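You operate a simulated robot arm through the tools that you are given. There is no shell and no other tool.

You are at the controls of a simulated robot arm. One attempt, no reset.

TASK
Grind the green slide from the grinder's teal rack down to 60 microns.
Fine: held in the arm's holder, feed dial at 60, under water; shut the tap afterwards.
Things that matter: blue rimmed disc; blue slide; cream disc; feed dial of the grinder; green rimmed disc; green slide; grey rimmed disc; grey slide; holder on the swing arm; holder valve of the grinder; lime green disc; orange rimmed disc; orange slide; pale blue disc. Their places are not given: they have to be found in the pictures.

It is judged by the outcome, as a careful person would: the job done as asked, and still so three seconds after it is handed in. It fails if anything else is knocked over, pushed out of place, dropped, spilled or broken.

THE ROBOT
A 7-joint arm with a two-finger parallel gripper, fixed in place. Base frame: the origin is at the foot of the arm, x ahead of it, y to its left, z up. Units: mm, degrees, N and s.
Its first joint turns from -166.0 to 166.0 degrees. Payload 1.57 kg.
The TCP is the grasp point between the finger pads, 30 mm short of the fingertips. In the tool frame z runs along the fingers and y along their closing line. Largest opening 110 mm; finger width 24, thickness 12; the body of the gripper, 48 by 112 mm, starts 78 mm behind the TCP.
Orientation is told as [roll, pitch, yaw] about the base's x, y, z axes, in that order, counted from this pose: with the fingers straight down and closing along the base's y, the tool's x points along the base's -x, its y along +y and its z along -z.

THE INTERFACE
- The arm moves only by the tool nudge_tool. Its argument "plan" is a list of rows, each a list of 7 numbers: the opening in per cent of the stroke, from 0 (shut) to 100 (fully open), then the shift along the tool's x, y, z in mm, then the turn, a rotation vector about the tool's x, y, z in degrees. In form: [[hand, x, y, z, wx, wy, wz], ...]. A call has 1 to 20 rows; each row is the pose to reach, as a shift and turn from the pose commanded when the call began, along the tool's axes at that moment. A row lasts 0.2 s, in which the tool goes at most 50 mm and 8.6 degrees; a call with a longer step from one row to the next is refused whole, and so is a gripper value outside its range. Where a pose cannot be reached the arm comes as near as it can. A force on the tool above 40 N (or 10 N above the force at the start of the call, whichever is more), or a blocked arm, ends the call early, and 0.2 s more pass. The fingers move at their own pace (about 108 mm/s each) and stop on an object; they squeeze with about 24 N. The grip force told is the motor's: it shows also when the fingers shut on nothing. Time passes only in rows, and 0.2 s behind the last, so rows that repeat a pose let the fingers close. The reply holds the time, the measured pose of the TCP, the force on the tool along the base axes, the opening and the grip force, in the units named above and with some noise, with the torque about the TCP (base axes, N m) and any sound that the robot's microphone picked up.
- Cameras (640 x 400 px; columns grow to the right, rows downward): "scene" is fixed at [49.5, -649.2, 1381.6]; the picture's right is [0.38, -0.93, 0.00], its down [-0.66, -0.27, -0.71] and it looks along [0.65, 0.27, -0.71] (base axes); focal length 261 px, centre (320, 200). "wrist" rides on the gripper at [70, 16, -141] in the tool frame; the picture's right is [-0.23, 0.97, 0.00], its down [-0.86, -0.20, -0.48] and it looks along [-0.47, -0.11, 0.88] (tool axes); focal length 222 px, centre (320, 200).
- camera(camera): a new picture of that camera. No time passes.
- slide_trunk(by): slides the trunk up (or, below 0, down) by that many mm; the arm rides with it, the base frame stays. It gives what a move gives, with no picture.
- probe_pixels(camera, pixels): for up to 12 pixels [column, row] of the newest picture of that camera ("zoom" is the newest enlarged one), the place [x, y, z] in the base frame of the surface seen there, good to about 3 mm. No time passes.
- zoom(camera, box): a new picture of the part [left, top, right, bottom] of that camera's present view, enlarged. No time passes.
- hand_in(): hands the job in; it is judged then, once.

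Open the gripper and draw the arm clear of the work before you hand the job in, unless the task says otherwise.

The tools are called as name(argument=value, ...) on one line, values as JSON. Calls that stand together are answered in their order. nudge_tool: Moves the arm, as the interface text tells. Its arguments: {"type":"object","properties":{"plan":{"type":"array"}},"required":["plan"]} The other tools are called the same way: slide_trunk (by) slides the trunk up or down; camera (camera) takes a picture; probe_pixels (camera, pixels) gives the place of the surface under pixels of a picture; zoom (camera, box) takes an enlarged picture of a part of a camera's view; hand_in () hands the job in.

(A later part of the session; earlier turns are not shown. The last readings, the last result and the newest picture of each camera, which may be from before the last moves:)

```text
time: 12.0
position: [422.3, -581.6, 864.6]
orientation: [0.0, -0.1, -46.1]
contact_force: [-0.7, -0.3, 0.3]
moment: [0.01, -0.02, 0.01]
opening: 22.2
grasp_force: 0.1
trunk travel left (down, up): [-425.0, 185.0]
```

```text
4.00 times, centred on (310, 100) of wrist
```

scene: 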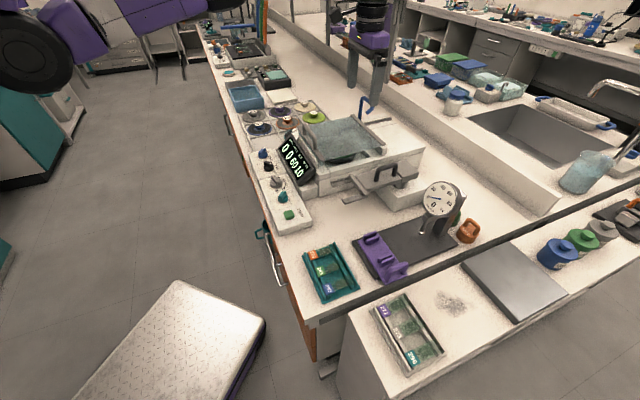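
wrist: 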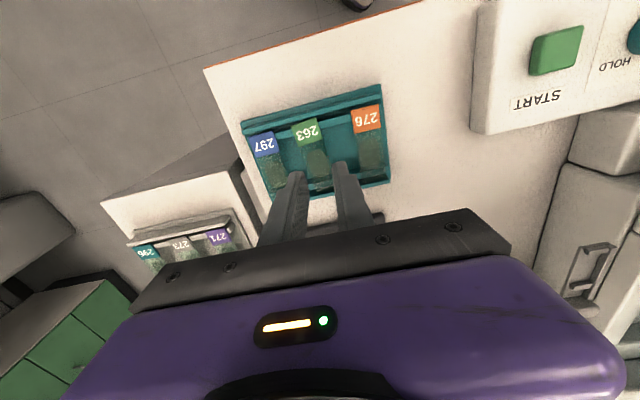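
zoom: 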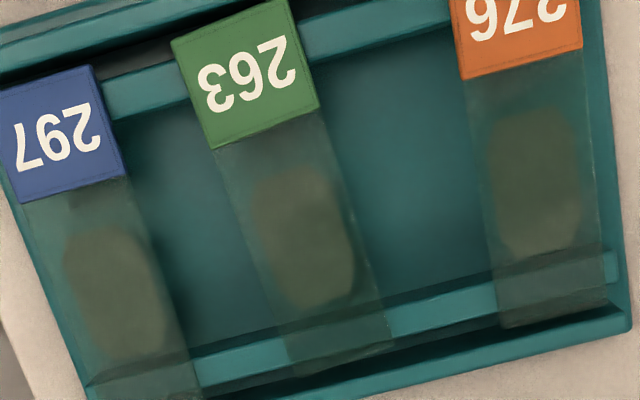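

The slide is now turned ~4° with centre ≈(381,-543). I move back over it with yaw −42°, opening 32 mm, and stop above to verify.

nudge_tool(plan=[[29, 28, -2, 0, 0, 0, -2], [29, 55.8, -4.2, 0, 0, 0, -4], [29, 55.8, -4.2, 28, 0, 0, -4], [29, 55.8, -4.2, 38, 0, 0, -4], [29, 55.8, -4.2, 38, 0, 0, -4]])

zoom(camera="wrist", box=[240, 110, 400, 220])

zoom(camera="scene", box=[310, 235, 380, 300])

```text
time: 13.2
position: [382.4, -544.0, 825.4]
orientation: [0.0, -0.1, -42.1]
contact_force: [-0.5, -0.1, -0.8]
moment: [-0.05, -0.01, -0.01]
opening: 32.1
grasp_force: 0.1
trunk travel left (down, up): [-425.0, 185.0]
```

```text
3.64 times, centred on (320, 165) of wrist
```

zoom: 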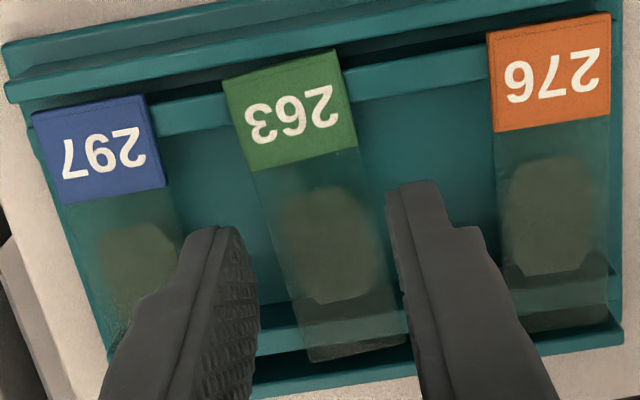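

```text
6.15 times, centred on (345, 268) of scene
```

zoom: 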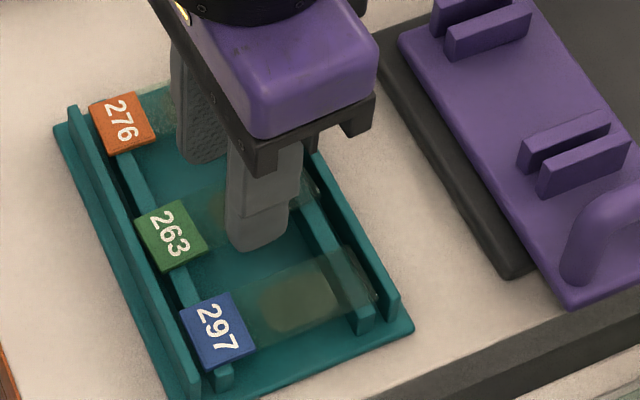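

Well centred. I descend to TCP z≈797 (tips 3 mm above the rack floor) and close on the slide.

nudge_tool(plan=[[29, 0, 0, 15, 0, 0, 0], [29, 0, 0, 25, 0, 0, 0], [29, 0, 0, 29, 0, 0, 0], [29, 0, 0, 29, 0, 0, 0], [26, 0, 0, 29, 0, 0, 0], [24, 0, 0, 29, 0, 0, 0], [22, 0, 0, 29, 0, 0, 0], [22, 0, 0, 29, 0, 0, 0]])

zoom(camera="wrist", box=[240, 110, 400, 220])

```text
time: 15.0
position: [382.8, -542.9, 795.7]
orientation: [-0.1, 0.1, -41.9]
contact_force: [0.0, 0.1, 0.3]
moment: [-0.01, 0.02, -0.01]
opening: 25.1
grasp_force: 5.4
trunk travel left (down, up): [-425.0, 185.0]
```

```text
3.64 times, centred on (320, 165) of wrist
```

zoom: 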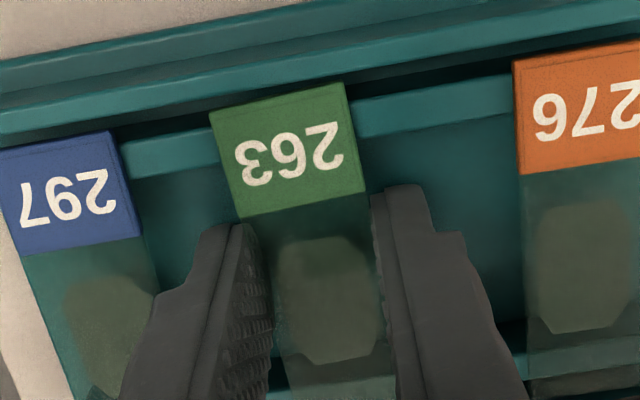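

Opening 25.1 mm with light force; I close fully for firm grip and lift very slowly by a few mm.

nudge_tool(plan=[[10, 0, 0, 0, 0, 0, 0], [0, 0, 0, 0, 0, 0, 0], [0, 0, 0, 0, 0, 0, 0], [0, 0, 0, -1, 0, 0, 0], [0, 0, 0, -2, 0, 0, 0], [0, 0, 0, -3.5, 0, 0, 0], [0, 0, 0, -5, 0, 0, 0], [0, 0, 0, -7, 0, 0, 0], [0, 0, 0, -10, 0, 0, 0]])

zoom(camera="wrist", box=[240, 110, 400, 220])

zoom(camera="scene", box=[310, 235, 380, 300])

```text
time: 17.0
position: [381.7, -543.1, 807.0]
orientation: [0.0, 0.0, -42.0]
contact_force: [-0.7, 0.1, -0.8]
moment: [0.0, 0.03, -0.01]
opening: 24.4
grasp_force: 24.4
trunk travel left (down, up): [-425.0, 185.0]
```

```text
3.64 times, centred on (320, 165) of wrist
```

zoom: 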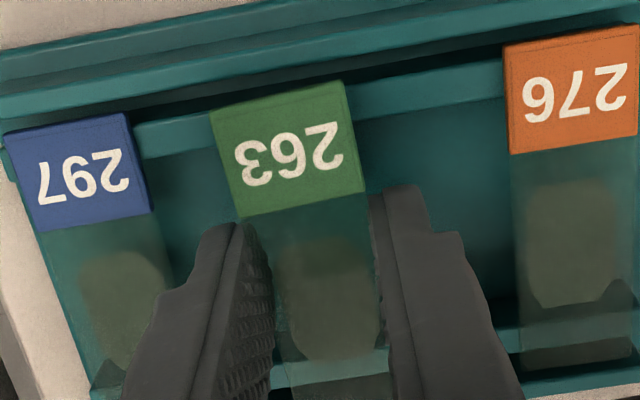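

```text
6.15 times, centred on (345, 268) of scene
```

zoom: 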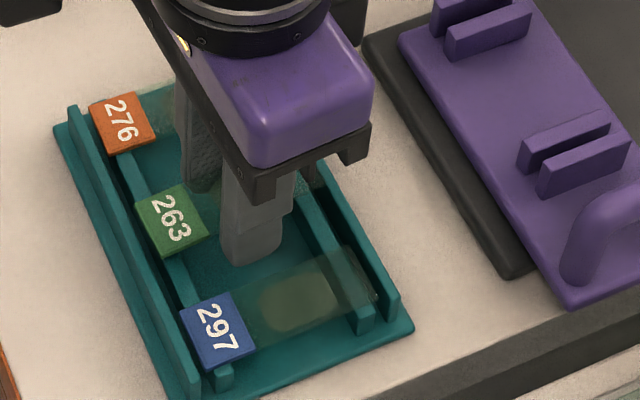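

Now the slide stays fixed in the wrist view while the rack recedes — it is held (24.4 mm, 24 N). I lift further gradually.

nudge_tool(plan=[[0, 0, 0, -4, 0, 0, 0], [0, 0, 0, -9, 0, 0, 0], [0, 0, 0, -16, 0, 0, 0], [0, 0, 0, -24, 0, 0, 0], [0, 0, 0, -33, 0, 0, 0], [0, 0, 0, -43, 0, 0, 0], [0, 0, 0, -55, 0, 0, 0], [0, 0, 0, -68, 0, 0, 0], [0, 0, 0, -82, 0, 0, 0], [0, 0, 0, -97, 0, 0, 0], [0, 0, 0, -108, 0, 0, 0], [0, 0, 0, -115, 0, 0, 0]])

zoom(camera="wrist", box=[220, 80, 420, 240])

zoom(camera="scene", box=[290, 190, 400, 300])

```text
time: 19.6
position: [382.1, -542.5, 923.4]
orientation: [0.0, 0.0, -42.1]
contact_force: [0.6, 0.9, 0.7]
moment: [-0.02, 0.02, 0.01]
opening: 24.5
grasp_force: 23.8
trunk travel left (down, up): [-425.0, 185.0]
```

```text
2.50 times, centred on (320, 160) of wrist
```

zoom: 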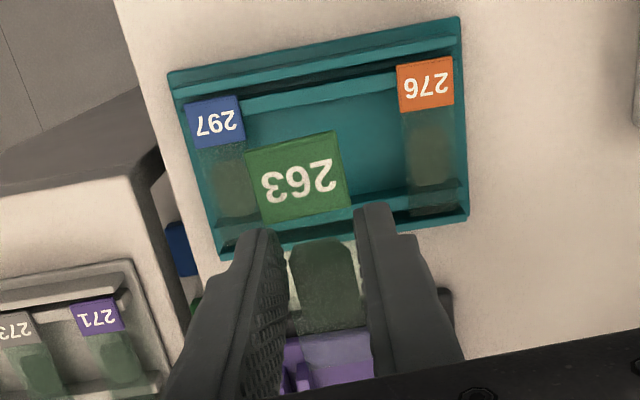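

```text
3.64 times, centred on (345, 245) of scene
```

zoom: 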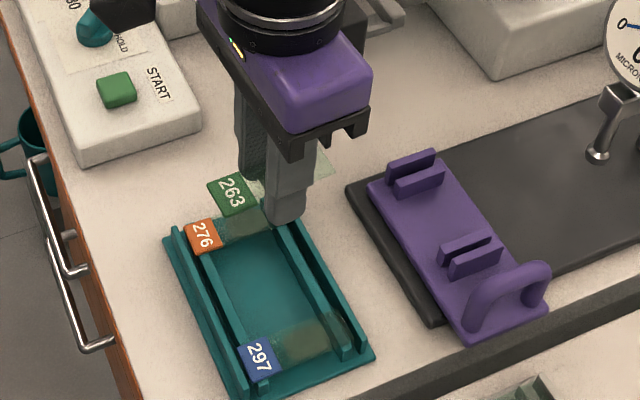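

The slide is firmly held, centred on the TCP and aligned with the tool axes. I now lift and carry it over toward the holder, turning yaw to +44° so the slide's long axis spans the fork, stopping with the camera above the fork.

nudge_tool(plan=[[0, 0, 0, -30, 0, 0, -7], [0, 0, 0, -60, 0, 0, -14], [0, 0, 0, -90, 0, 0, -21], [0, -16.1, 25, -90, 0, 0, -28.2], [0, -32.2, 50.1, -90, 0, 0, -35.4], [0, -48.2, 75.1, -90, 0, 0, -42.7], [0, -64.3, 100.1, -90, 0, 0, -49.9], [0, -80.4, 125.2, -90, 0, 0, -57.1], [0, -96.5, 150.2, -90, 0, 0, -64.3], [0, -112.5, 175.2, -90, 0, 0, -71.6], [0, -128.6, 200.3, -90, 0, 0, -78.8], [0, -144.7, 225.3, -90, 0, 0, -86], [0, -144.7, 225.3, -90, 0, 0, -86]])

camera(camera="wrist")

camera(camera="scene")

```text
time: 22.4
position: [640.6, -471.4, 1010.5]
orientation: [0.0, 0.1, 44.0]
contact_force: [0.1, -0.4, -0.2]
moment: [-0.01, -0.01, 0.01]
opening: 24.5
grasp_force: 24.2
trunk travel left (down, up): [-425.0, 185.0]
```

```text
taken
```

wrist: 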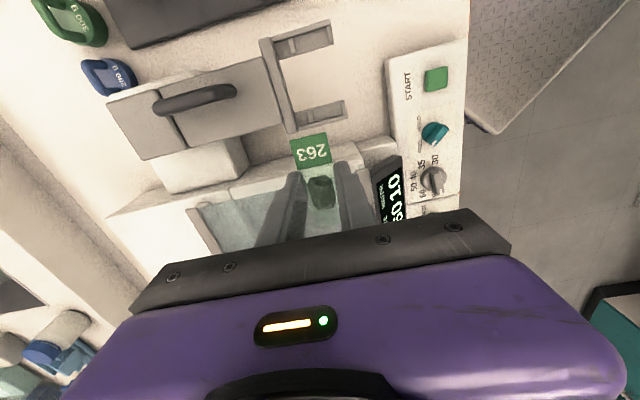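

```text
taken
```

scene: 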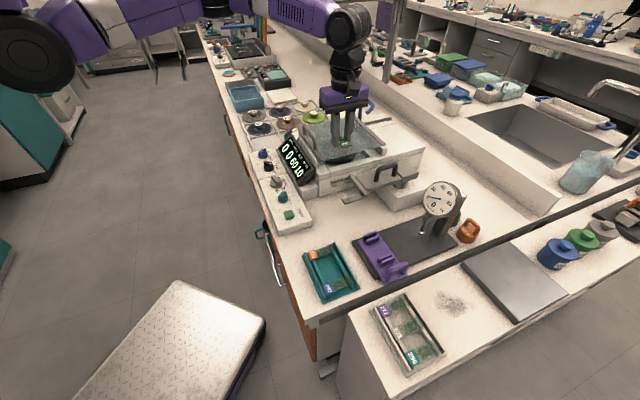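

Yaw +44° reached with the slide still held; the fork is visible at (300,75). I zoom and probe it for exact placement.

zoom(camera="wrist", box=[240, 10, 370, 140])

probe_pixels(camera="wrist", pixels=[[300, 47], [305, 40], [320, 115], [310, 108], [329, 32], [342, 108], [286, 50], [297, 118], [265, 45], [292, 128], [220, 92], [200, 125]])

```text
3.08 times, centred on (305, 75) of wrist
```

zoom: 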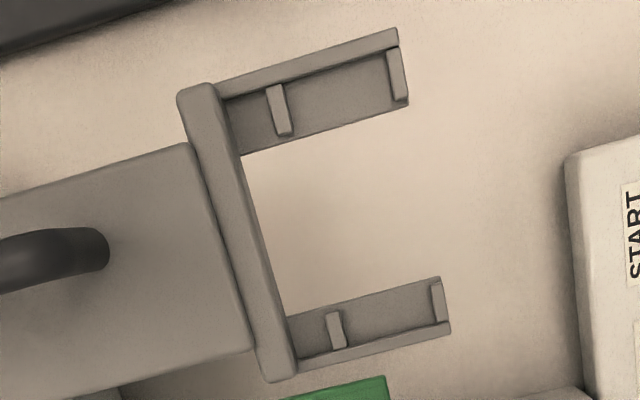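

```text
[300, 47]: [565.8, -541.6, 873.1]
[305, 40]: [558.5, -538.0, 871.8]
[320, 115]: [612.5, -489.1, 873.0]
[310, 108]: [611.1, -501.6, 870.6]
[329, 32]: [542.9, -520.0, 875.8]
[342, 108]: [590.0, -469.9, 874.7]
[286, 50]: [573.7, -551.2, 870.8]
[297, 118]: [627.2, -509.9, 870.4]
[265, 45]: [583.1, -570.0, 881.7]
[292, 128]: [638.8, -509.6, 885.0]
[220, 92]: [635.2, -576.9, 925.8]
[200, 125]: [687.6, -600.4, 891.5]
```

The holder measures roughly 85 mm wall-to-wall and 35 mm stop-to-stop, centred at tool offset X≈70, Y≈15 from here, so the 25×75 slide has about 5 mm slack each way. I move above it and descend to z≈915 to check.

nudge_tool(plan=[[0, 24, 5, 0, 0, 0, 0], [0, 48, 10, 0, 0, 0, 0], [0, 70, 15, 0, 0, 0, 0], [0, 70, 15, 25, 0, 0, 0], [0, 70, 15, 55, 0, 0, 0], [0, 70, 15, 85, 0, 0, 0], [0, 70, 15, 97, 0, 0, 0], [0, 70, 15, 97, 0, 0, 0]])

camera(camera="wrist")

zoom(camera="wrist", box=[220, 80, 420, 240])

zoom(camera="scene", box=[310, 130, 430, 220])

```text
time: 24.2
position: [579.8, -510.8, 914.2]
orientation: [0.0, 0.0, 44.1]
contact_force: [-0.4, 0.9, 0.3]
moment: [0.01, 0.0, -0.01]
opening: 24.6
grasp_force: 24.3
trunk travel left (down, up): [-425.0, 185.0]
```

```text
taken
```

wrist: 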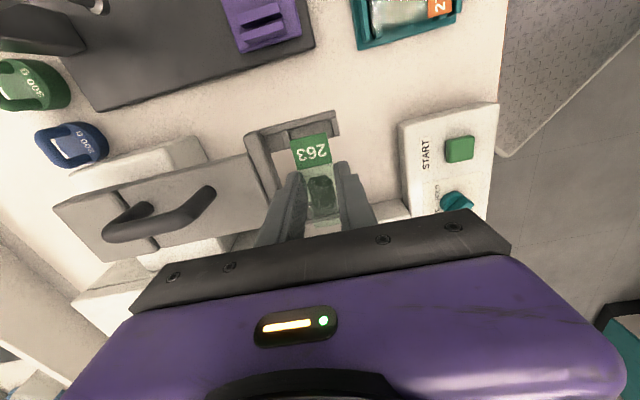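

```text
2.50 times, centred on (320, 160) of wrist
```

zoom: 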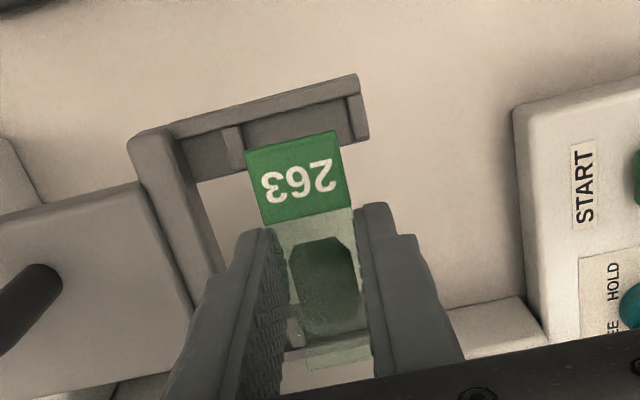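

```text
4.44 times, centred on (370, 175) of scene
```

zoom: 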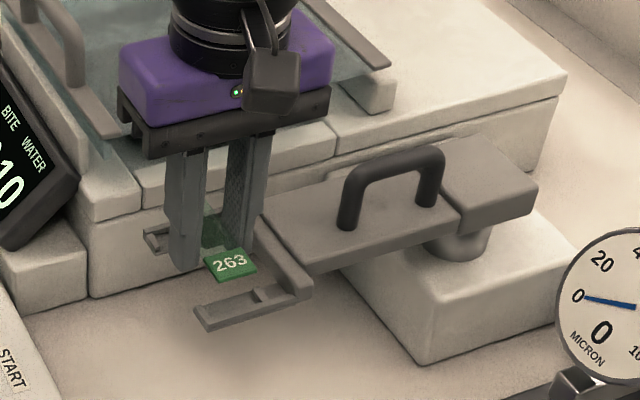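

The label end sits between the stops with ~5 mm slack on each side. I shift 1 mm and lower slowly to just above the ledges.

nudge_tool(plan=[[0, 0.5, -1, 8, 0, 0, 0], [0, 0.5, -1, 16, 0, 0, 0], [0, 0.5, -1, 21, 0, 0, 0], [0, 0.5, -1, 23, 0, 0, 0], [0, 0.5, -1, 23, 0, 0, 0]])

zoom(camera="wrist", box=[220, 80, 420, 240])

zoom(camera="scene", box=[330, 160, 400, 215])

```text
time: 25.4
position: [581.0, -511.2, 892.2]
orientation: [0.0, 0.1, 43.8]
contact_force: [-0.4, 0.4, 0.3]
moment: [0.04, 0.02, -0.04]
opening: 24.3
grasp_force: 23.6
trunk travel left (down, up): [-425.0, 185.0]
```

```text
2.50 times, centred on (320, 160) of wrist
```

zoom: 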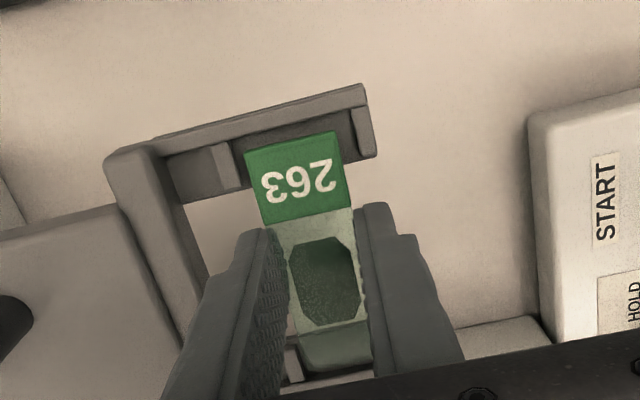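

```text
7.27 times, centred on (365, 188) of scene
```

zoom: 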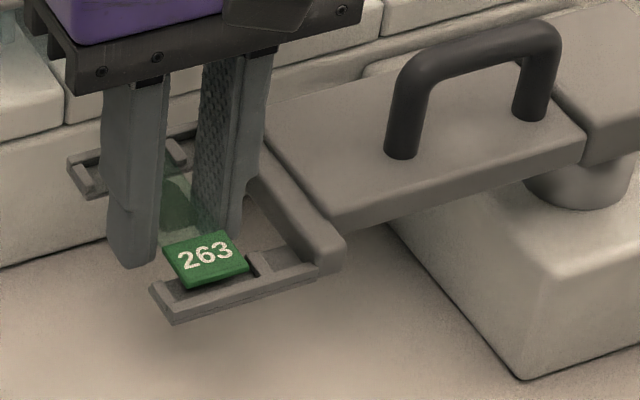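

Still no contact; the slide is just above the ledges. I lower in small increments and watch the force.

nudge_tool(plan=[[0, 0, 0, 1, 0, 0, 0], [0, 0, 0, 2, 0, 0, 0], [0, 0, 0, 2, 0, 0, 0]])

zoom(camera="wrist", box=[270, 100, 350, 160])

```text
time: 26.2
position: [579.7, -511.2, 889.6]
orientation: [0.0, 0.0, 43.9]
contact_force: [-0.4, -0.4, 0.0]
moment: [0.0, -0.02, -0.02]
opening: 24.5
grasp_force: 24.5
trunk travel left (down, up): [-425.0, 185.0]
```

```text
6.67 times, centred on (310, 130) of wrist
```

zoom: 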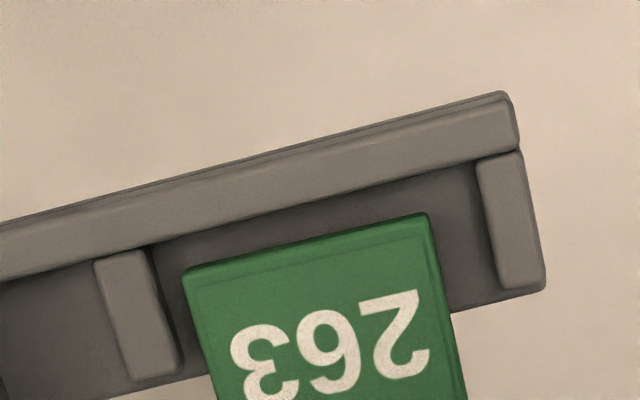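

No contact yet at 889.6; the label end sits cleanly inside walls and stops. I go down another 2 mm.

nudge_tool(plan=[[0, 0, 0, 1, 0, 0, 0], [0, 0, 0, 1, 0, 0, 0]])

nudge_tool(plan=[[0, 0, 0, 1, 0, 0, 0], [0, 0, 0, 1, 0, 0, 0]])

zoom(camera="wrist", box=[270, 100, 350, 160])

```text
time: 26.8
position: [580.7, -511.8, 889.9]
orientation: [0.0, 0.0, 44.0]
contact_force: [0.2, 0.1, 0.8]
moment: [0.02, -0.02, -0.02]
opening: 24.6
grasp_force: 24.5
trunk travel left (down, up): [-425.0, 185.0]
```

```text
time: 27.4
position: [579.5, -511.9, 887.9]
orientation: [0.0, 0.0, 44.0]
contact_force: [0.4, 0.9, 0.1]
moment: [0.01, 0.0, 0.01]
opening: 24.6
grasp_force: 23.9
trunk travel left (down, up): [-425.0, 185.0]
```

```text
6.67 times, centred on (310, 130) of wrist
```

zoom: 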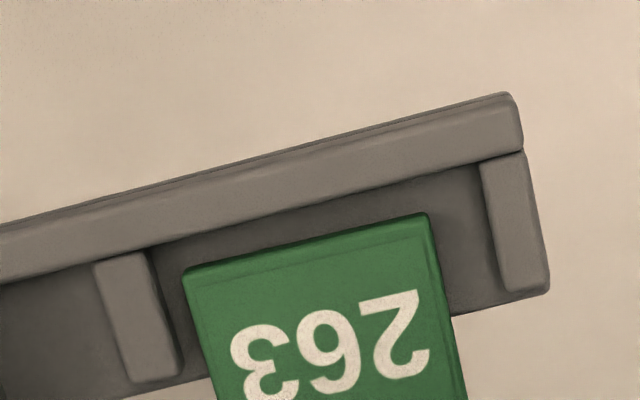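

I probe the label top and the ledge beside it to estimate the remaining gap.

probe_pixels(camera="zoom", pixels=[[320, 290], [250, 300], [400, 270], [450, 230], [460, 250], [170, 270], [440, 290], [170, 300], [250, 240], [350, 210], [510, 200], [130, 300]])

zoom(camera="scene", box=[335, 175, 385, 210])

```text
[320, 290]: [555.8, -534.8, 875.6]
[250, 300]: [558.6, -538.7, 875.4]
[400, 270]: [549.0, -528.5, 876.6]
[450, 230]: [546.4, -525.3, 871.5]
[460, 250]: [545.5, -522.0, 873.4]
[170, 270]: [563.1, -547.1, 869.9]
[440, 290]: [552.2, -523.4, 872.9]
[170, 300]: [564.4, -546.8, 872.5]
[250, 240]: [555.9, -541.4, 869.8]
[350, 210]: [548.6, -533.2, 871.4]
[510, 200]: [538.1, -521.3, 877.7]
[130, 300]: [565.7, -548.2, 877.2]
```

```text
11.43 times, centred on (360, 192) of scene
```

zoom: 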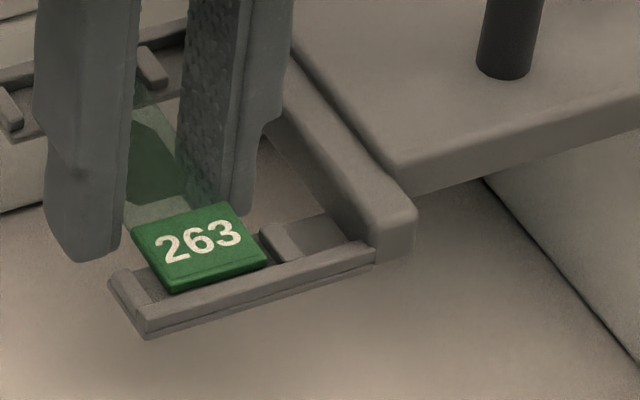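

Gap is about 0–1 mm. I lower another 0.7 mm and check force.

nudge_tool(plan=[[0, 0, 0, 0.7, 0, 0, 0], [0, 0, 0, 0.7, 0, 0, 0]])

nudge_tool(plan=[[0, 0, 0, 0.7, 0, 0, 0], [0, 0, 0, 0.7, 0, 0, 0]])

```text
time: 28.0
position: [580.0, -512.2, 888.0]
orientation: [-0.2, 0.0, 44.1]
contact_force: [1.6, 0.1, 3.0]
moment: [0.08, -0.06, 0.03]
opening: 24.4
grasp_force: 24.7
trunk travel left (down, up): [-425.0, 185.0]
```

```text
time: 28.6
position: [579.5, -511.5, 887.9]
orientation: [-0.1, 0.0, 44.0]
contact_force: [0.8, 0.6, 8.7]
moment: [0.13, -0.15, 0.02]
opening: 24.5
grasp_force: 24.2
trunk travel left (down, up): [-425.0, 185.0]
```

Contact is clear (8.7 N up). I back off 1 mm to relax and open the fingers gently to ~31 mm.

nudge_tool(plan=[[0, 0, 0, -0.7, 0, 0, 0], [15, 0, 0, -1, 0, 0, 0], [21, 0, 0, -1, 0, 0, 0], [23, 0, 0, -1, 0, 0, 0], [25, 0, 0, -1, 0, 0, 0], [28, 0, 0, -1, 0, 0, 0], [28, 0, 0, -1, 0, 0, 0]])

zoom(camera="wrist", box=[220, 80, 420, 240])

zoom(camera="scene", box=[335, 165, 395, 210])

```text
time: 30.2
position: [578.9, -511.8, 887.9]
orientation: [0.1, 0.0, 44.0]
contact_force: [-0.3, 0.6, -0.6]
moment: [-0.01, 0.02, 0.0]
opening: 30.8
grasp_force: 0.0
trunk travel left (down, up): [-425.0, 185.0]
```

```text
2.50 times, centred on (320, 160) of wrist
```

zoom: 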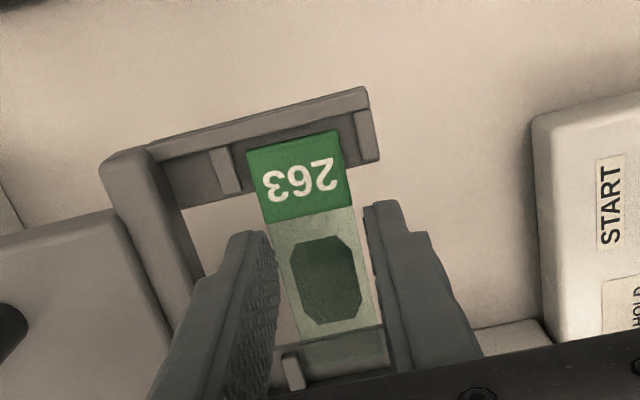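

```text
8.89 times, centred on (365, 188) of scene
```

zoom: 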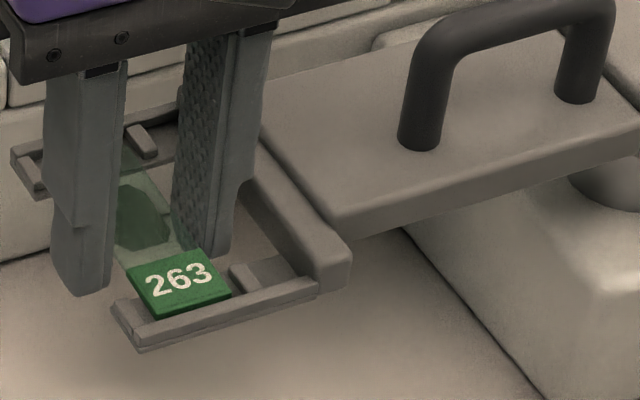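

The slide rests on the ledges, free of the fingers. I raise the gripper straight up and look at how it lies.

nudge_tool(plan=[[28, 0, 0, -5, 0, 0, 0], [28, 0, 0, -12, 0, 0, 0], [28, 0, 0, -22, 0, 0, 0], [28, 0, 0, -40, 0, 0, 0], [28, 0, 0, -65, 0, 0, 0], [28, 0, 0, -95, 0, 0, 0], [28, 0, 0, -110, 0, 0, 0]])

camera(camera="wrist")

zoom(camera="wrist", box=[220, 100, 420, 240])

zoom(camera="scene", box=[335, 165, 395, 210])

```text
time: 31.8
position: [580.6, -511.3, 999.4]
orientation: [0.0, -0.1, 43.9]
contact_force: [-0.7, 0.3, 0.7]
moment: [-0.02, -0.01, 0.0]
opening: 30.8
grasp_force: 0.1
trunk travel left (down, up): [-425.0, 185.0]
```

```text
taken
```

wrist: 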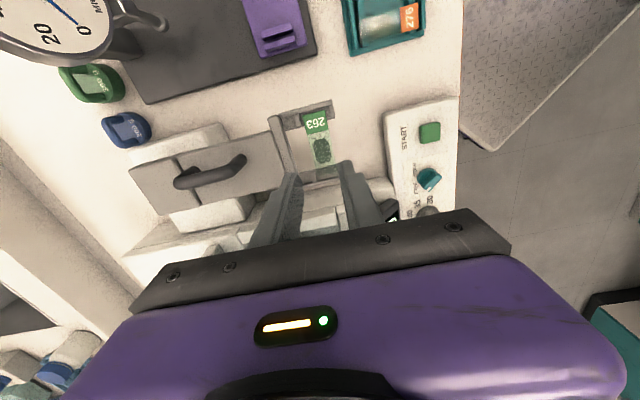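

```text
2.86 times, centred on (320, 170) of wrist
```

zoom: 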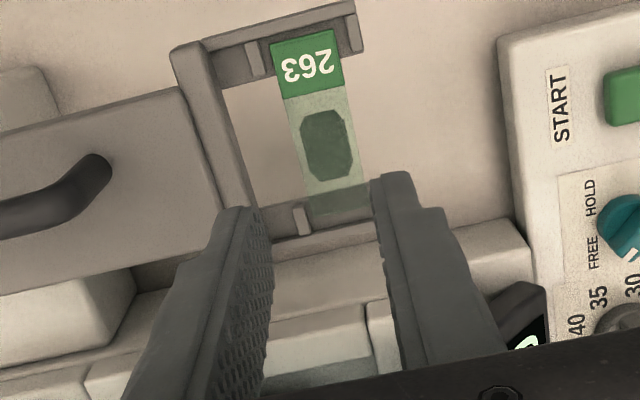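

```text
8.89 times, centred on (365, 188) of scene
```

zoom: 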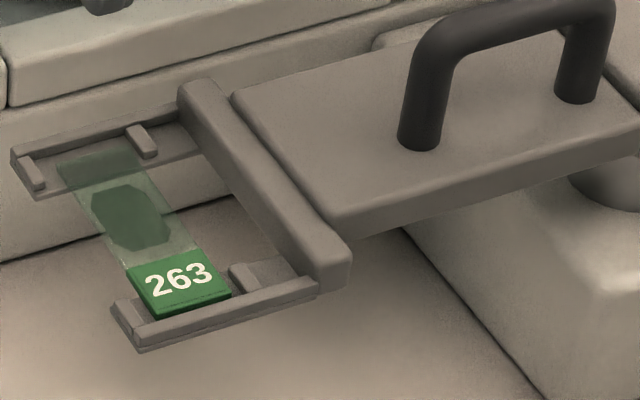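

The slide is seated squarely in the holder. I check the display and then go for the holder valve.

zoom(camera="scene", box=[250, 130, 330, 180])

zoom(camera="scene", box=[265, 170, 325, 222])

```text
8.00 times, centred on (290, 155) of scene
```

zoom: 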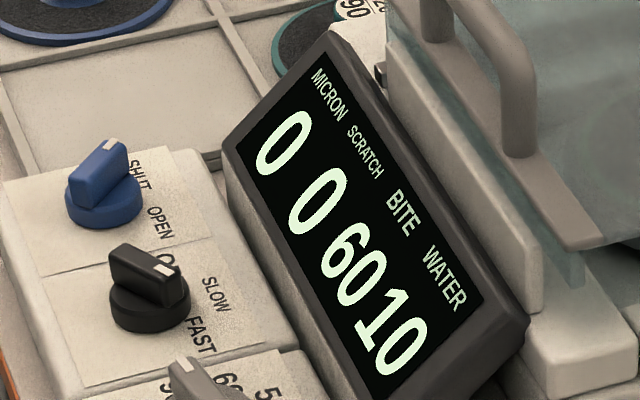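

```text
7.69 times, centred on (295, 196) of scene
```

zoom: 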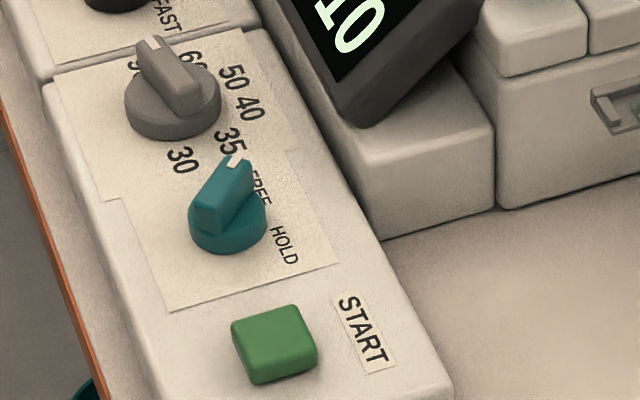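

Bar knobs: the valve bar points to FREE (≈0°, base +x), HOLD is ≈90° clockwise. I go above the valve at (553,-318) with yaw 0 so the fingers straddle its bar.

nudge_tool(plan=[[36, -19.2, 26.2, 0, 0, 0, 7.3], [36, -38.4, 52.4, 0, 0, 0, 14.7], [36, -57.6, 78.5, 0, 0, 0, 22], [36, -76.9, 104.7, 0, 0, 0, 29.3], [36, -96.1, 130.9, 0, 0, 0, 36.7], [36, -115.3, 157.1, 0, 0, 0, 44], [36, -115.3, 157.1, 40, 0, 0, 44], [36, -115.3, 157.1, 80, 0, 0, 44], [36, -115.3, 157.1, 118, 0, 0, 44], [36, -115.3, 157.1, 118, 0, 0, 44]])

camera(camera="wrist")

zoom(camera="wrist", box=[220, 100, 420, 240])

```text
time: 34.0
position: [553.3, -320.1, 876.6]
orientation: [0.0, 0.0, 0.0]
contact_force: [0.5, 0.0, 0.1]
moment: [-0.02, -0.01, -0.02]
opening: 39.7
grasp_force: 0.1
trunk travel left (down, up): [-425.0, 185.0]
```

```text
taken
```

wrist: 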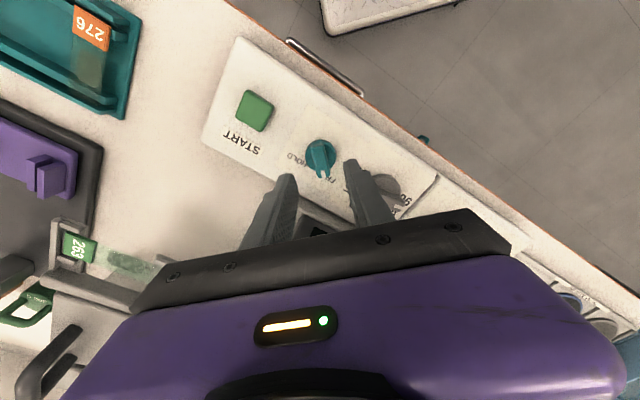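

```text
2.86 times, centred on (320, 170) of wrist
```

zoom: 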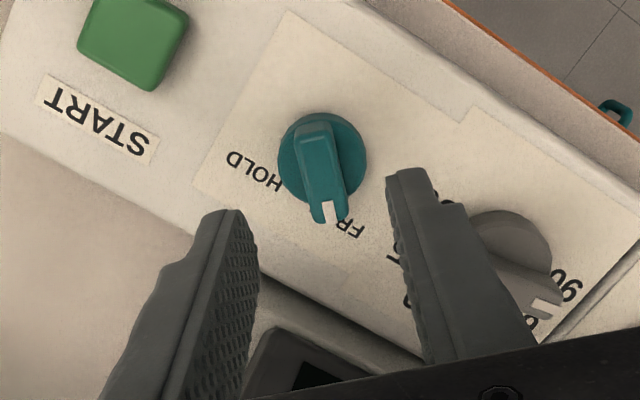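

The valve bar centre is about 3 mm toward +tool x. I probe the knob's disc and bar heights before descending.

probe_pixels(camera="zoom", pixels=[[288, 160], [355, 150], [316, 140], [322, 180], [330, 215], [285, 175], [358, 165], [310, 120], [330, 190], [240, 130]])

zoom(camera="wrist", box=[295, 130, 345, 185])

```text
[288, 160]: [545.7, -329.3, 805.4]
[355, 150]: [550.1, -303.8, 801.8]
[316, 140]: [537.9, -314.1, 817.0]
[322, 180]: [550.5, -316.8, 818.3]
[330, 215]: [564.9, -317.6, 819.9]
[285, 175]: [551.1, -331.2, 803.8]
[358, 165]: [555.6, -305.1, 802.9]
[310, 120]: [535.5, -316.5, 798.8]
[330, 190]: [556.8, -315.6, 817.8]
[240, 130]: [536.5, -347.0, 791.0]
```

```text
7.27 times, centred on (320, 158) of wrist
```

zoom: 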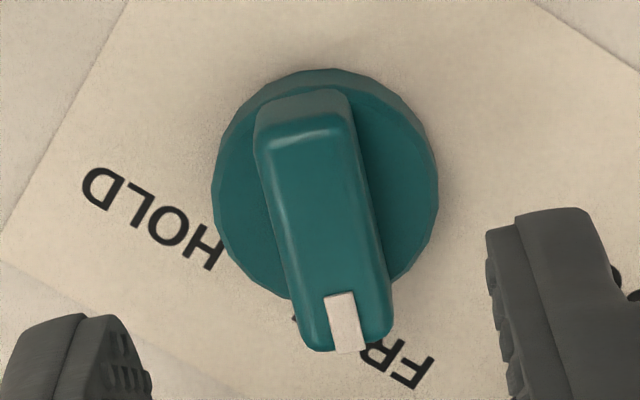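

Disc top is z≈803 and bar top z≈819. I centre, turn 3° to match the bar, descend to tips at z≈806 and close on the bar.

nudge_tool(plan=[[36, 3.2, 0.9, 10, 0, 0, 3], [36, 3.2, 0.9, 30, 0, 0, 3], [36, 3.2, 0.9, 43.5, 0, 0, 3], [36, 3.2, 0.9, 43.5, 0, 0, 3]])

camera(camera="wrist")

zoom(camera="wrist", box=[260, 120, 380, 220])

```text
time: 35.0
position: [550.4, -319.4, 835.5]
orientation: [-0.1, 0.0, -2.9]
contact_force: [-0.4, 0.2, 0.0]
moment: [-0.01, -0.03, 0.01]
opening: 39.5
grasp_force: 0.1
trunk travel left (down, up): [-425.0, 185.0]
```

```text
taken
```

wrist: 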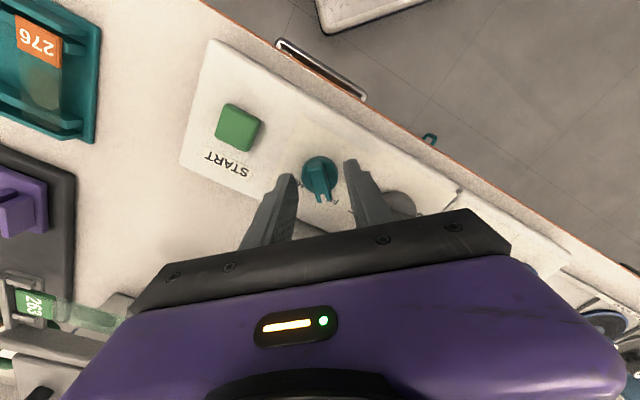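

```text
4.00 times, centred on (320, 170) of wrist
```

zoom: 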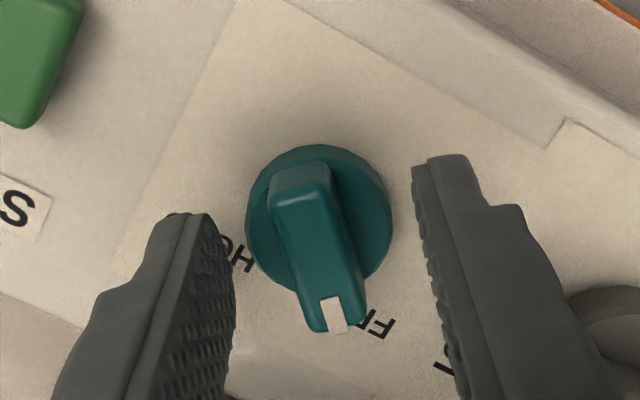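

The bar is between the fingers. I close on it gradually.

nudge_tool(plan=[[24, 0, 0, 0, 0, 0, 0], [17, 0, 0, 0, 0, 0, 0], [13, 0, 0, 0, 0, 0, 0], [10, 0, 0, 0, 0, 0, 0], [6, 0, 0, 0, 0, 0, 0], [0, 0, 0, 0, 0, 0, 0], [0, 0, 0, 0, 0, 0, 0]])

zoom(camera="wrist", box=[260, 120, 380, 220])

```text
time: 36.6
position: [550.2, -318.8, 835.9]
orientation: [-0.1, -0.1, -2.9]
contact_force: [-1.3, -9.4, -0.9]
moment: [-0.09, 0.21, 0.03]
opening: 13.1
grasp_force: 30.3
trunk travel left (down, up): [-425.0, 185.0]
```

```text
4.00 times, centred on (320, 170) of wrist
```

zoom: 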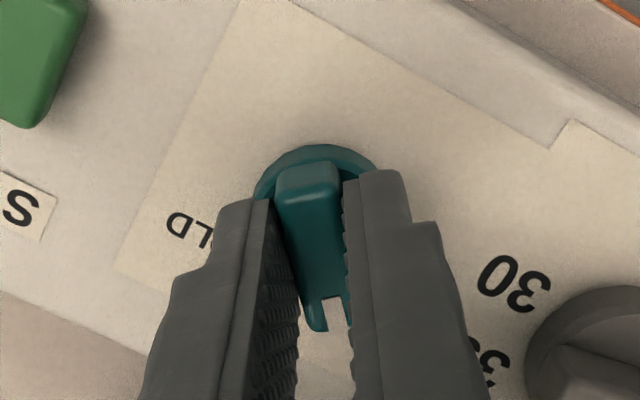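

Gripped (13.1 mm) with a slight sideways load, so I shift 1 mm and rotate the valve clockwise 88° toward HOLD.

nudge_tool(plan=[[0, 0, -0.8, 0, 0, 0, 4], [0, 0, -0.8, 0, 0, 0, 12], [0, 0, -0.8, 0, 0, 0, 20], [0, 0, -0.8, 0, 0, 0, 28], [0, 0, -0.8, 0, 0, 0, 36], [0, 0, -0.8, 0, 0, 0, 44], [0, 0, -0.8, 0, 0, 0, 52], [0, 0, -0.8, 0, 0, 0, 60], [0, 0, -0.8, 0, 0, 0, 68], [0, 0, -0.8, 0, 0, 0, 76], [0, 0, -0.8, 0, 0, 0, 84], [0, 0, -0.8, 0, 0, 0, 89], [0, 0, -0.8, 0, 0, 0, 89]])

camera(camera="wrist")

zoom(camera="scene", box=[250, 130, 350, 225])

```text
time: 39.4
position: [552.4, -316.4, 834.9]
orientation: [0.1, 0.0, -91.9]
contact_force: [13.5, 18.0, -11.8]
moment: [-0.05, -0.05, 0.77]
opening: 12.9
grasp_force: 30.2
trunk travel left (down, up): [-425.0, 185.0]
```

```text
taken
```

wrist: 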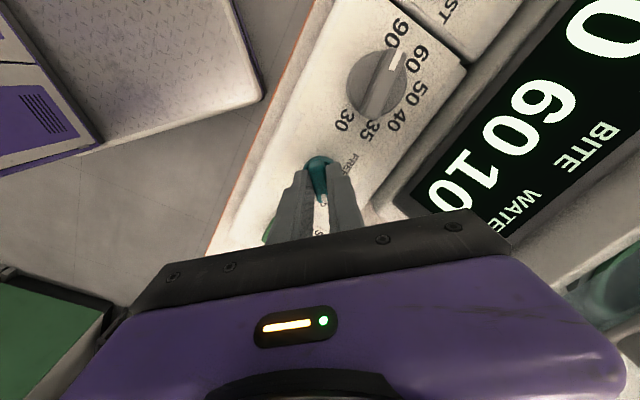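

```text
4.21 times, centred on (300, 178) of scene
```

zoom: 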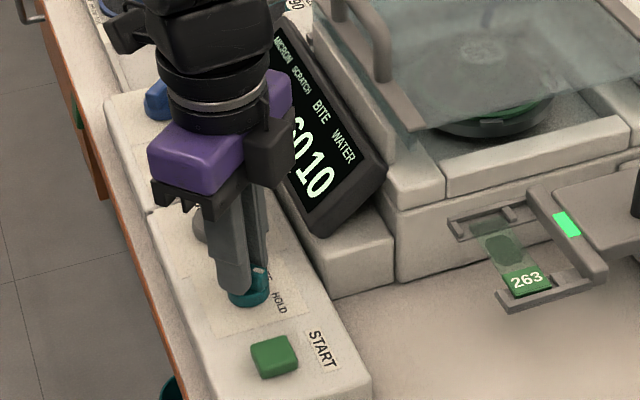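

The valve is at HOLD and a green light has come on at the holder's crossbar — the slide is held. I open the fingers and rise off the knob.

nudge_tool(plan=[[10, 0, 0, 0, 0, 0, -1], [14, 0, 0, 0, 0, 0, -1], [24, 0, 0, 0, 0, 0, -1], [36, 0, 0, 0, 0, 0, -1], [36, 0, 0, 0, 0, 0, -1], [36, 0, 0, -20, 0, 0, -1], [36, 0, 0, -45, 0, 0, -1]])

camera(camera="wrist")

zoom(camera="wrist", box=[240, 0, 480, 240])

zoom(camera="scene", box=[250, 130, 350, 225])

```text
time: 41.0
position: [550.3, -317.5, 882.0]
orientation: [0.0, -0.1, -91.0]
contact_force: [-0.1, 0.4, 1.0]
moment: [0.0, -0.01, 0.0]
opening: 39.5
grasp_force: 0.1
trunk travel left (down, up): [-425.0, 185.0]
```

```text
taken
```

wrist: 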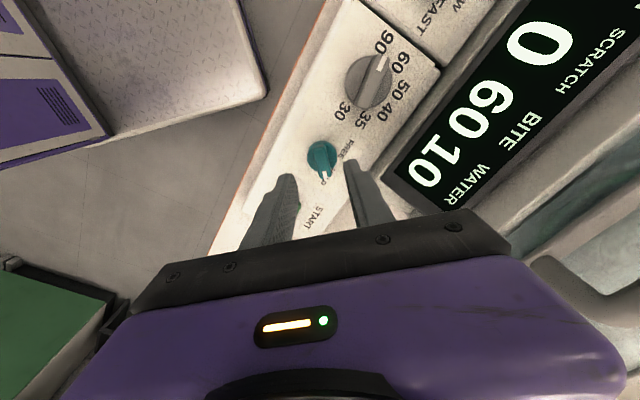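

```text
1.67 times, centred on (360, 120) of wrist
```

zoom: 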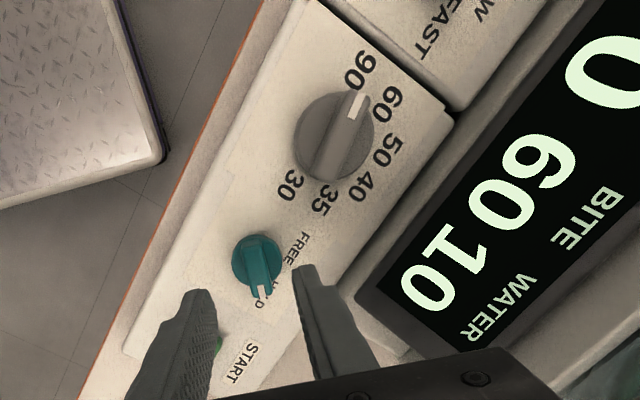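

```text
4.21 times, centred on (300, 178) of scene
```

zoom: 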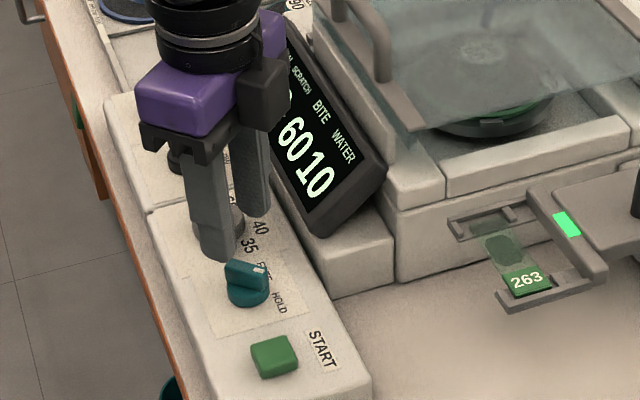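

The valve mark points at HOLD. Next is the feed dial at ≈(605,-262), bar pointing at 90 (≈54°): I move above it and turn the tool to yaw +54°.

nudge_tool(plan=[[36, 0, 0, -20, 0, 0, -8], [36, 0, 0, -30, 0, 0, -16.1], [36, 8, 8, -30, 0, 0, -24.2], [36, 16, 16, -30, 0, 0, -32.2], [36, 24, 24, -30, 0, 0, -40.3], [36, 32, 32, -30, 0, 0, -48.3], [36, 40, 40, -30, 0, 0, -56.4], [36, 48, 48, -30, 0, 0, -64.4], [36, 56.9, 54.2, -30, 0, 0, -72.5], [36, 56.9, 54.2, -30, 0, 0, -80.6], [36, 56.9, 54.2, -30, 0, 0, -88.6], [36, 56.9, 54.2, -30, 0, 0, -96.7], [36, 56.9, 54.2, -30, 0, 0, -104.7], [36, 56.9, 54.2, -30, 0, 0, -112.8], [36, 56.9, 54.2, -30, 0, 0, -120.8], [36, 56.9, 54.2, -30, 0, 0, -128.9], [36, 56.9, 54.2, -30, 0, 0, -136.9], [36, 56.9, 54.2, -30, 0, 0, -145], [36, 56.9, 54.2, 0, 0, 0, -145], [36, 56.9, 54.2, 0, 0, 0, -145]])

camera(camera="wrist")

zoom(camera="wrist", box=[260, 110, 380, 220])

```text
time: 45.2
position: [604.9, -262.0, 881.0]
orientation: [-0.1, -0.1, 54.1]
contact_force: [-0.8, -0.3, 0.0]
moment: [-0.02, -0.02, 0.0]
opening: 39.3
grasp_force: 0.1
trunk travel left (down, up): [-425.0, 185.0]
```

```text
taken
```

wrist: 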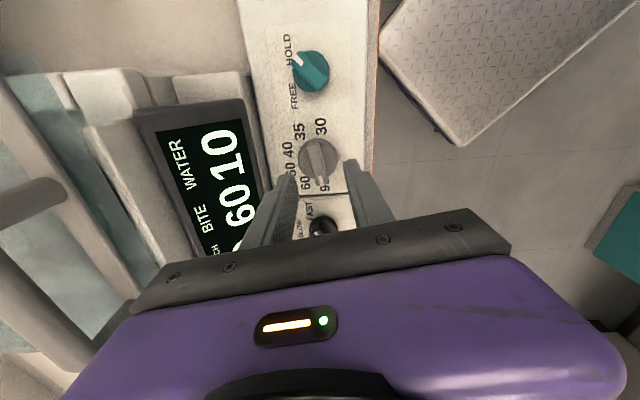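

```text
3.64 times, centred on (320, 165) of wrist
```

zoom: 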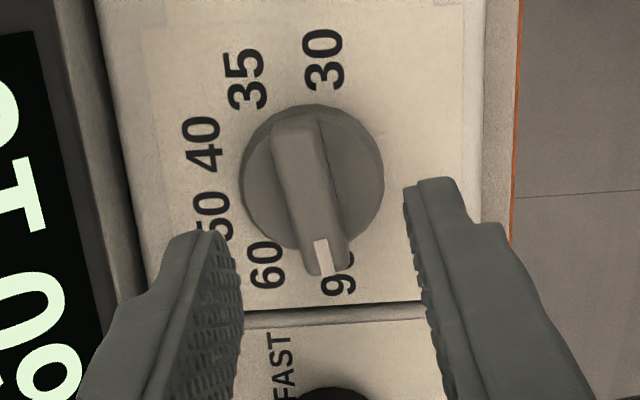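

The dial bar is aligned with the tool (offset ≈ −2 mm in y). I probe heights of the dial and display edge before descending.

probe_pixels(camera="zoom", pixels=[[260, 190], [360, 190], [300, 150], [312, 200], [330, 260], [50, 100], [90, 230], [110, 300], [390, 330], [340, 395]])

probe_pixels(camera="wrist", pixels=[[240, 105], [258, 180], [150, 115], [140, 150], [262, 195], [20, 200], [60, 195], [115, 75]])

```text
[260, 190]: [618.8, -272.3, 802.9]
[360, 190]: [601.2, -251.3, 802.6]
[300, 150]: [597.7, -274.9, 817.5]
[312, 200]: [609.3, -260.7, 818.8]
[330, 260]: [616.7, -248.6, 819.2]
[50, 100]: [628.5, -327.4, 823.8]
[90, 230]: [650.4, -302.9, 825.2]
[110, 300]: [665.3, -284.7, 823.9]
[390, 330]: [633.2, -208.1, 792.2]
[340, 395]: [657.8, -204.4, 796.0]
```

```text
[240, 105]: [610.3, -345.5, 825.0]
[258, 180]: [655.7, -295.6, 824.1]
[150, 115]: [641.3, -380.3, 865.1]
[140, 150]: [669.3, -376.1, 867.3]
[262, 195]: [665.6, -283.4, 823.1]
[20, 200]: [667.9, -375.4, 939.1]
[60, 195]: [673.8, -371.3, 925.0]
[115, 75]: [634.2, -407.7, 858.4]
```

Clearance to the display edge is ~25 mm. I descend onto the dial bar and close.

nudge_tool(plan=[[36, 0.2, -2, 10, 0, 0, 0], [36, 0.2, -2, 30, 0, 0, 0], [36, 0.2, -2, 45, 0, 0, 0], [30, 0.2, -2, 45, 0, 0, 0], [22, 0.2, -2, 45, 0, 0, 0], [17, 0.2, -2, 45, 0, 0, 0], [13, 0.2, -2, 45, 0, 0, 0], [8, 0.2, -2, 45, 0, 0, 0], [0, 0.2, -2, 45, 0, 0, 0], [0, 0.2, -2, 45, 0, 0, 0]])

zoom(camera="wrist", box=[260, 110, 380, 220])

```text
time: 47.4
position: [606.9, -265.3, 836.8]
orientation: [-0.1, 0.1, 54.0]
contact_force: [1.6, -1.3, -2.0]
moment: [-0.18, 0.1, -0.02]
opening: 12.8
grasp_force: 29.9
trunk travel left (down, up): [-425.0, 185.0]
```

```text
3.64 times, centred on (320, 165) of wrist
```

zoom: 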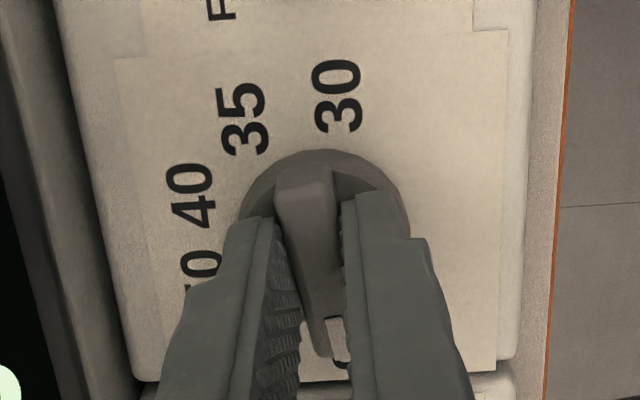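

Gripped cleanly. I turn the dial one step clockwise (40°) from 90 to 60.

nudge_tool(plan=[[0, 0, 0, 0, 0, 0, 5], [0, 0, 0, 0, 0, 0, 13], [0, 0, 0, 0, 0, 0, 21], [0, 0, 0, 0, 0, 0, 29], [0, 0, 0, 0, 0, 0, 36], [0, 0, 0, 0, 0, 0, 40], [0, 0, 0, 0, 0, 0, 40]])

zoom(camera="wrist", box=[260, 90, 400, 220])

```text
time: 49.0
position: [605.8, -263.2, 836.0]
orientation: [-0.1, 0.1, 13.9]
contact_force: [-17.6, 11.7, 11.8]
moment: [0.24, 0.44, 0.02]
opening: 12.8
grasp_force: 30.0
trunk travel left (down, up): [-425.0, 185.0]
```

```text
3.08 times, centred on (330, 155) of wrist
```

zoom: 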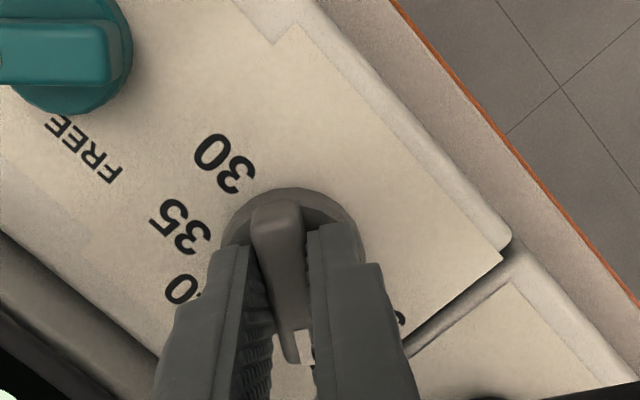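

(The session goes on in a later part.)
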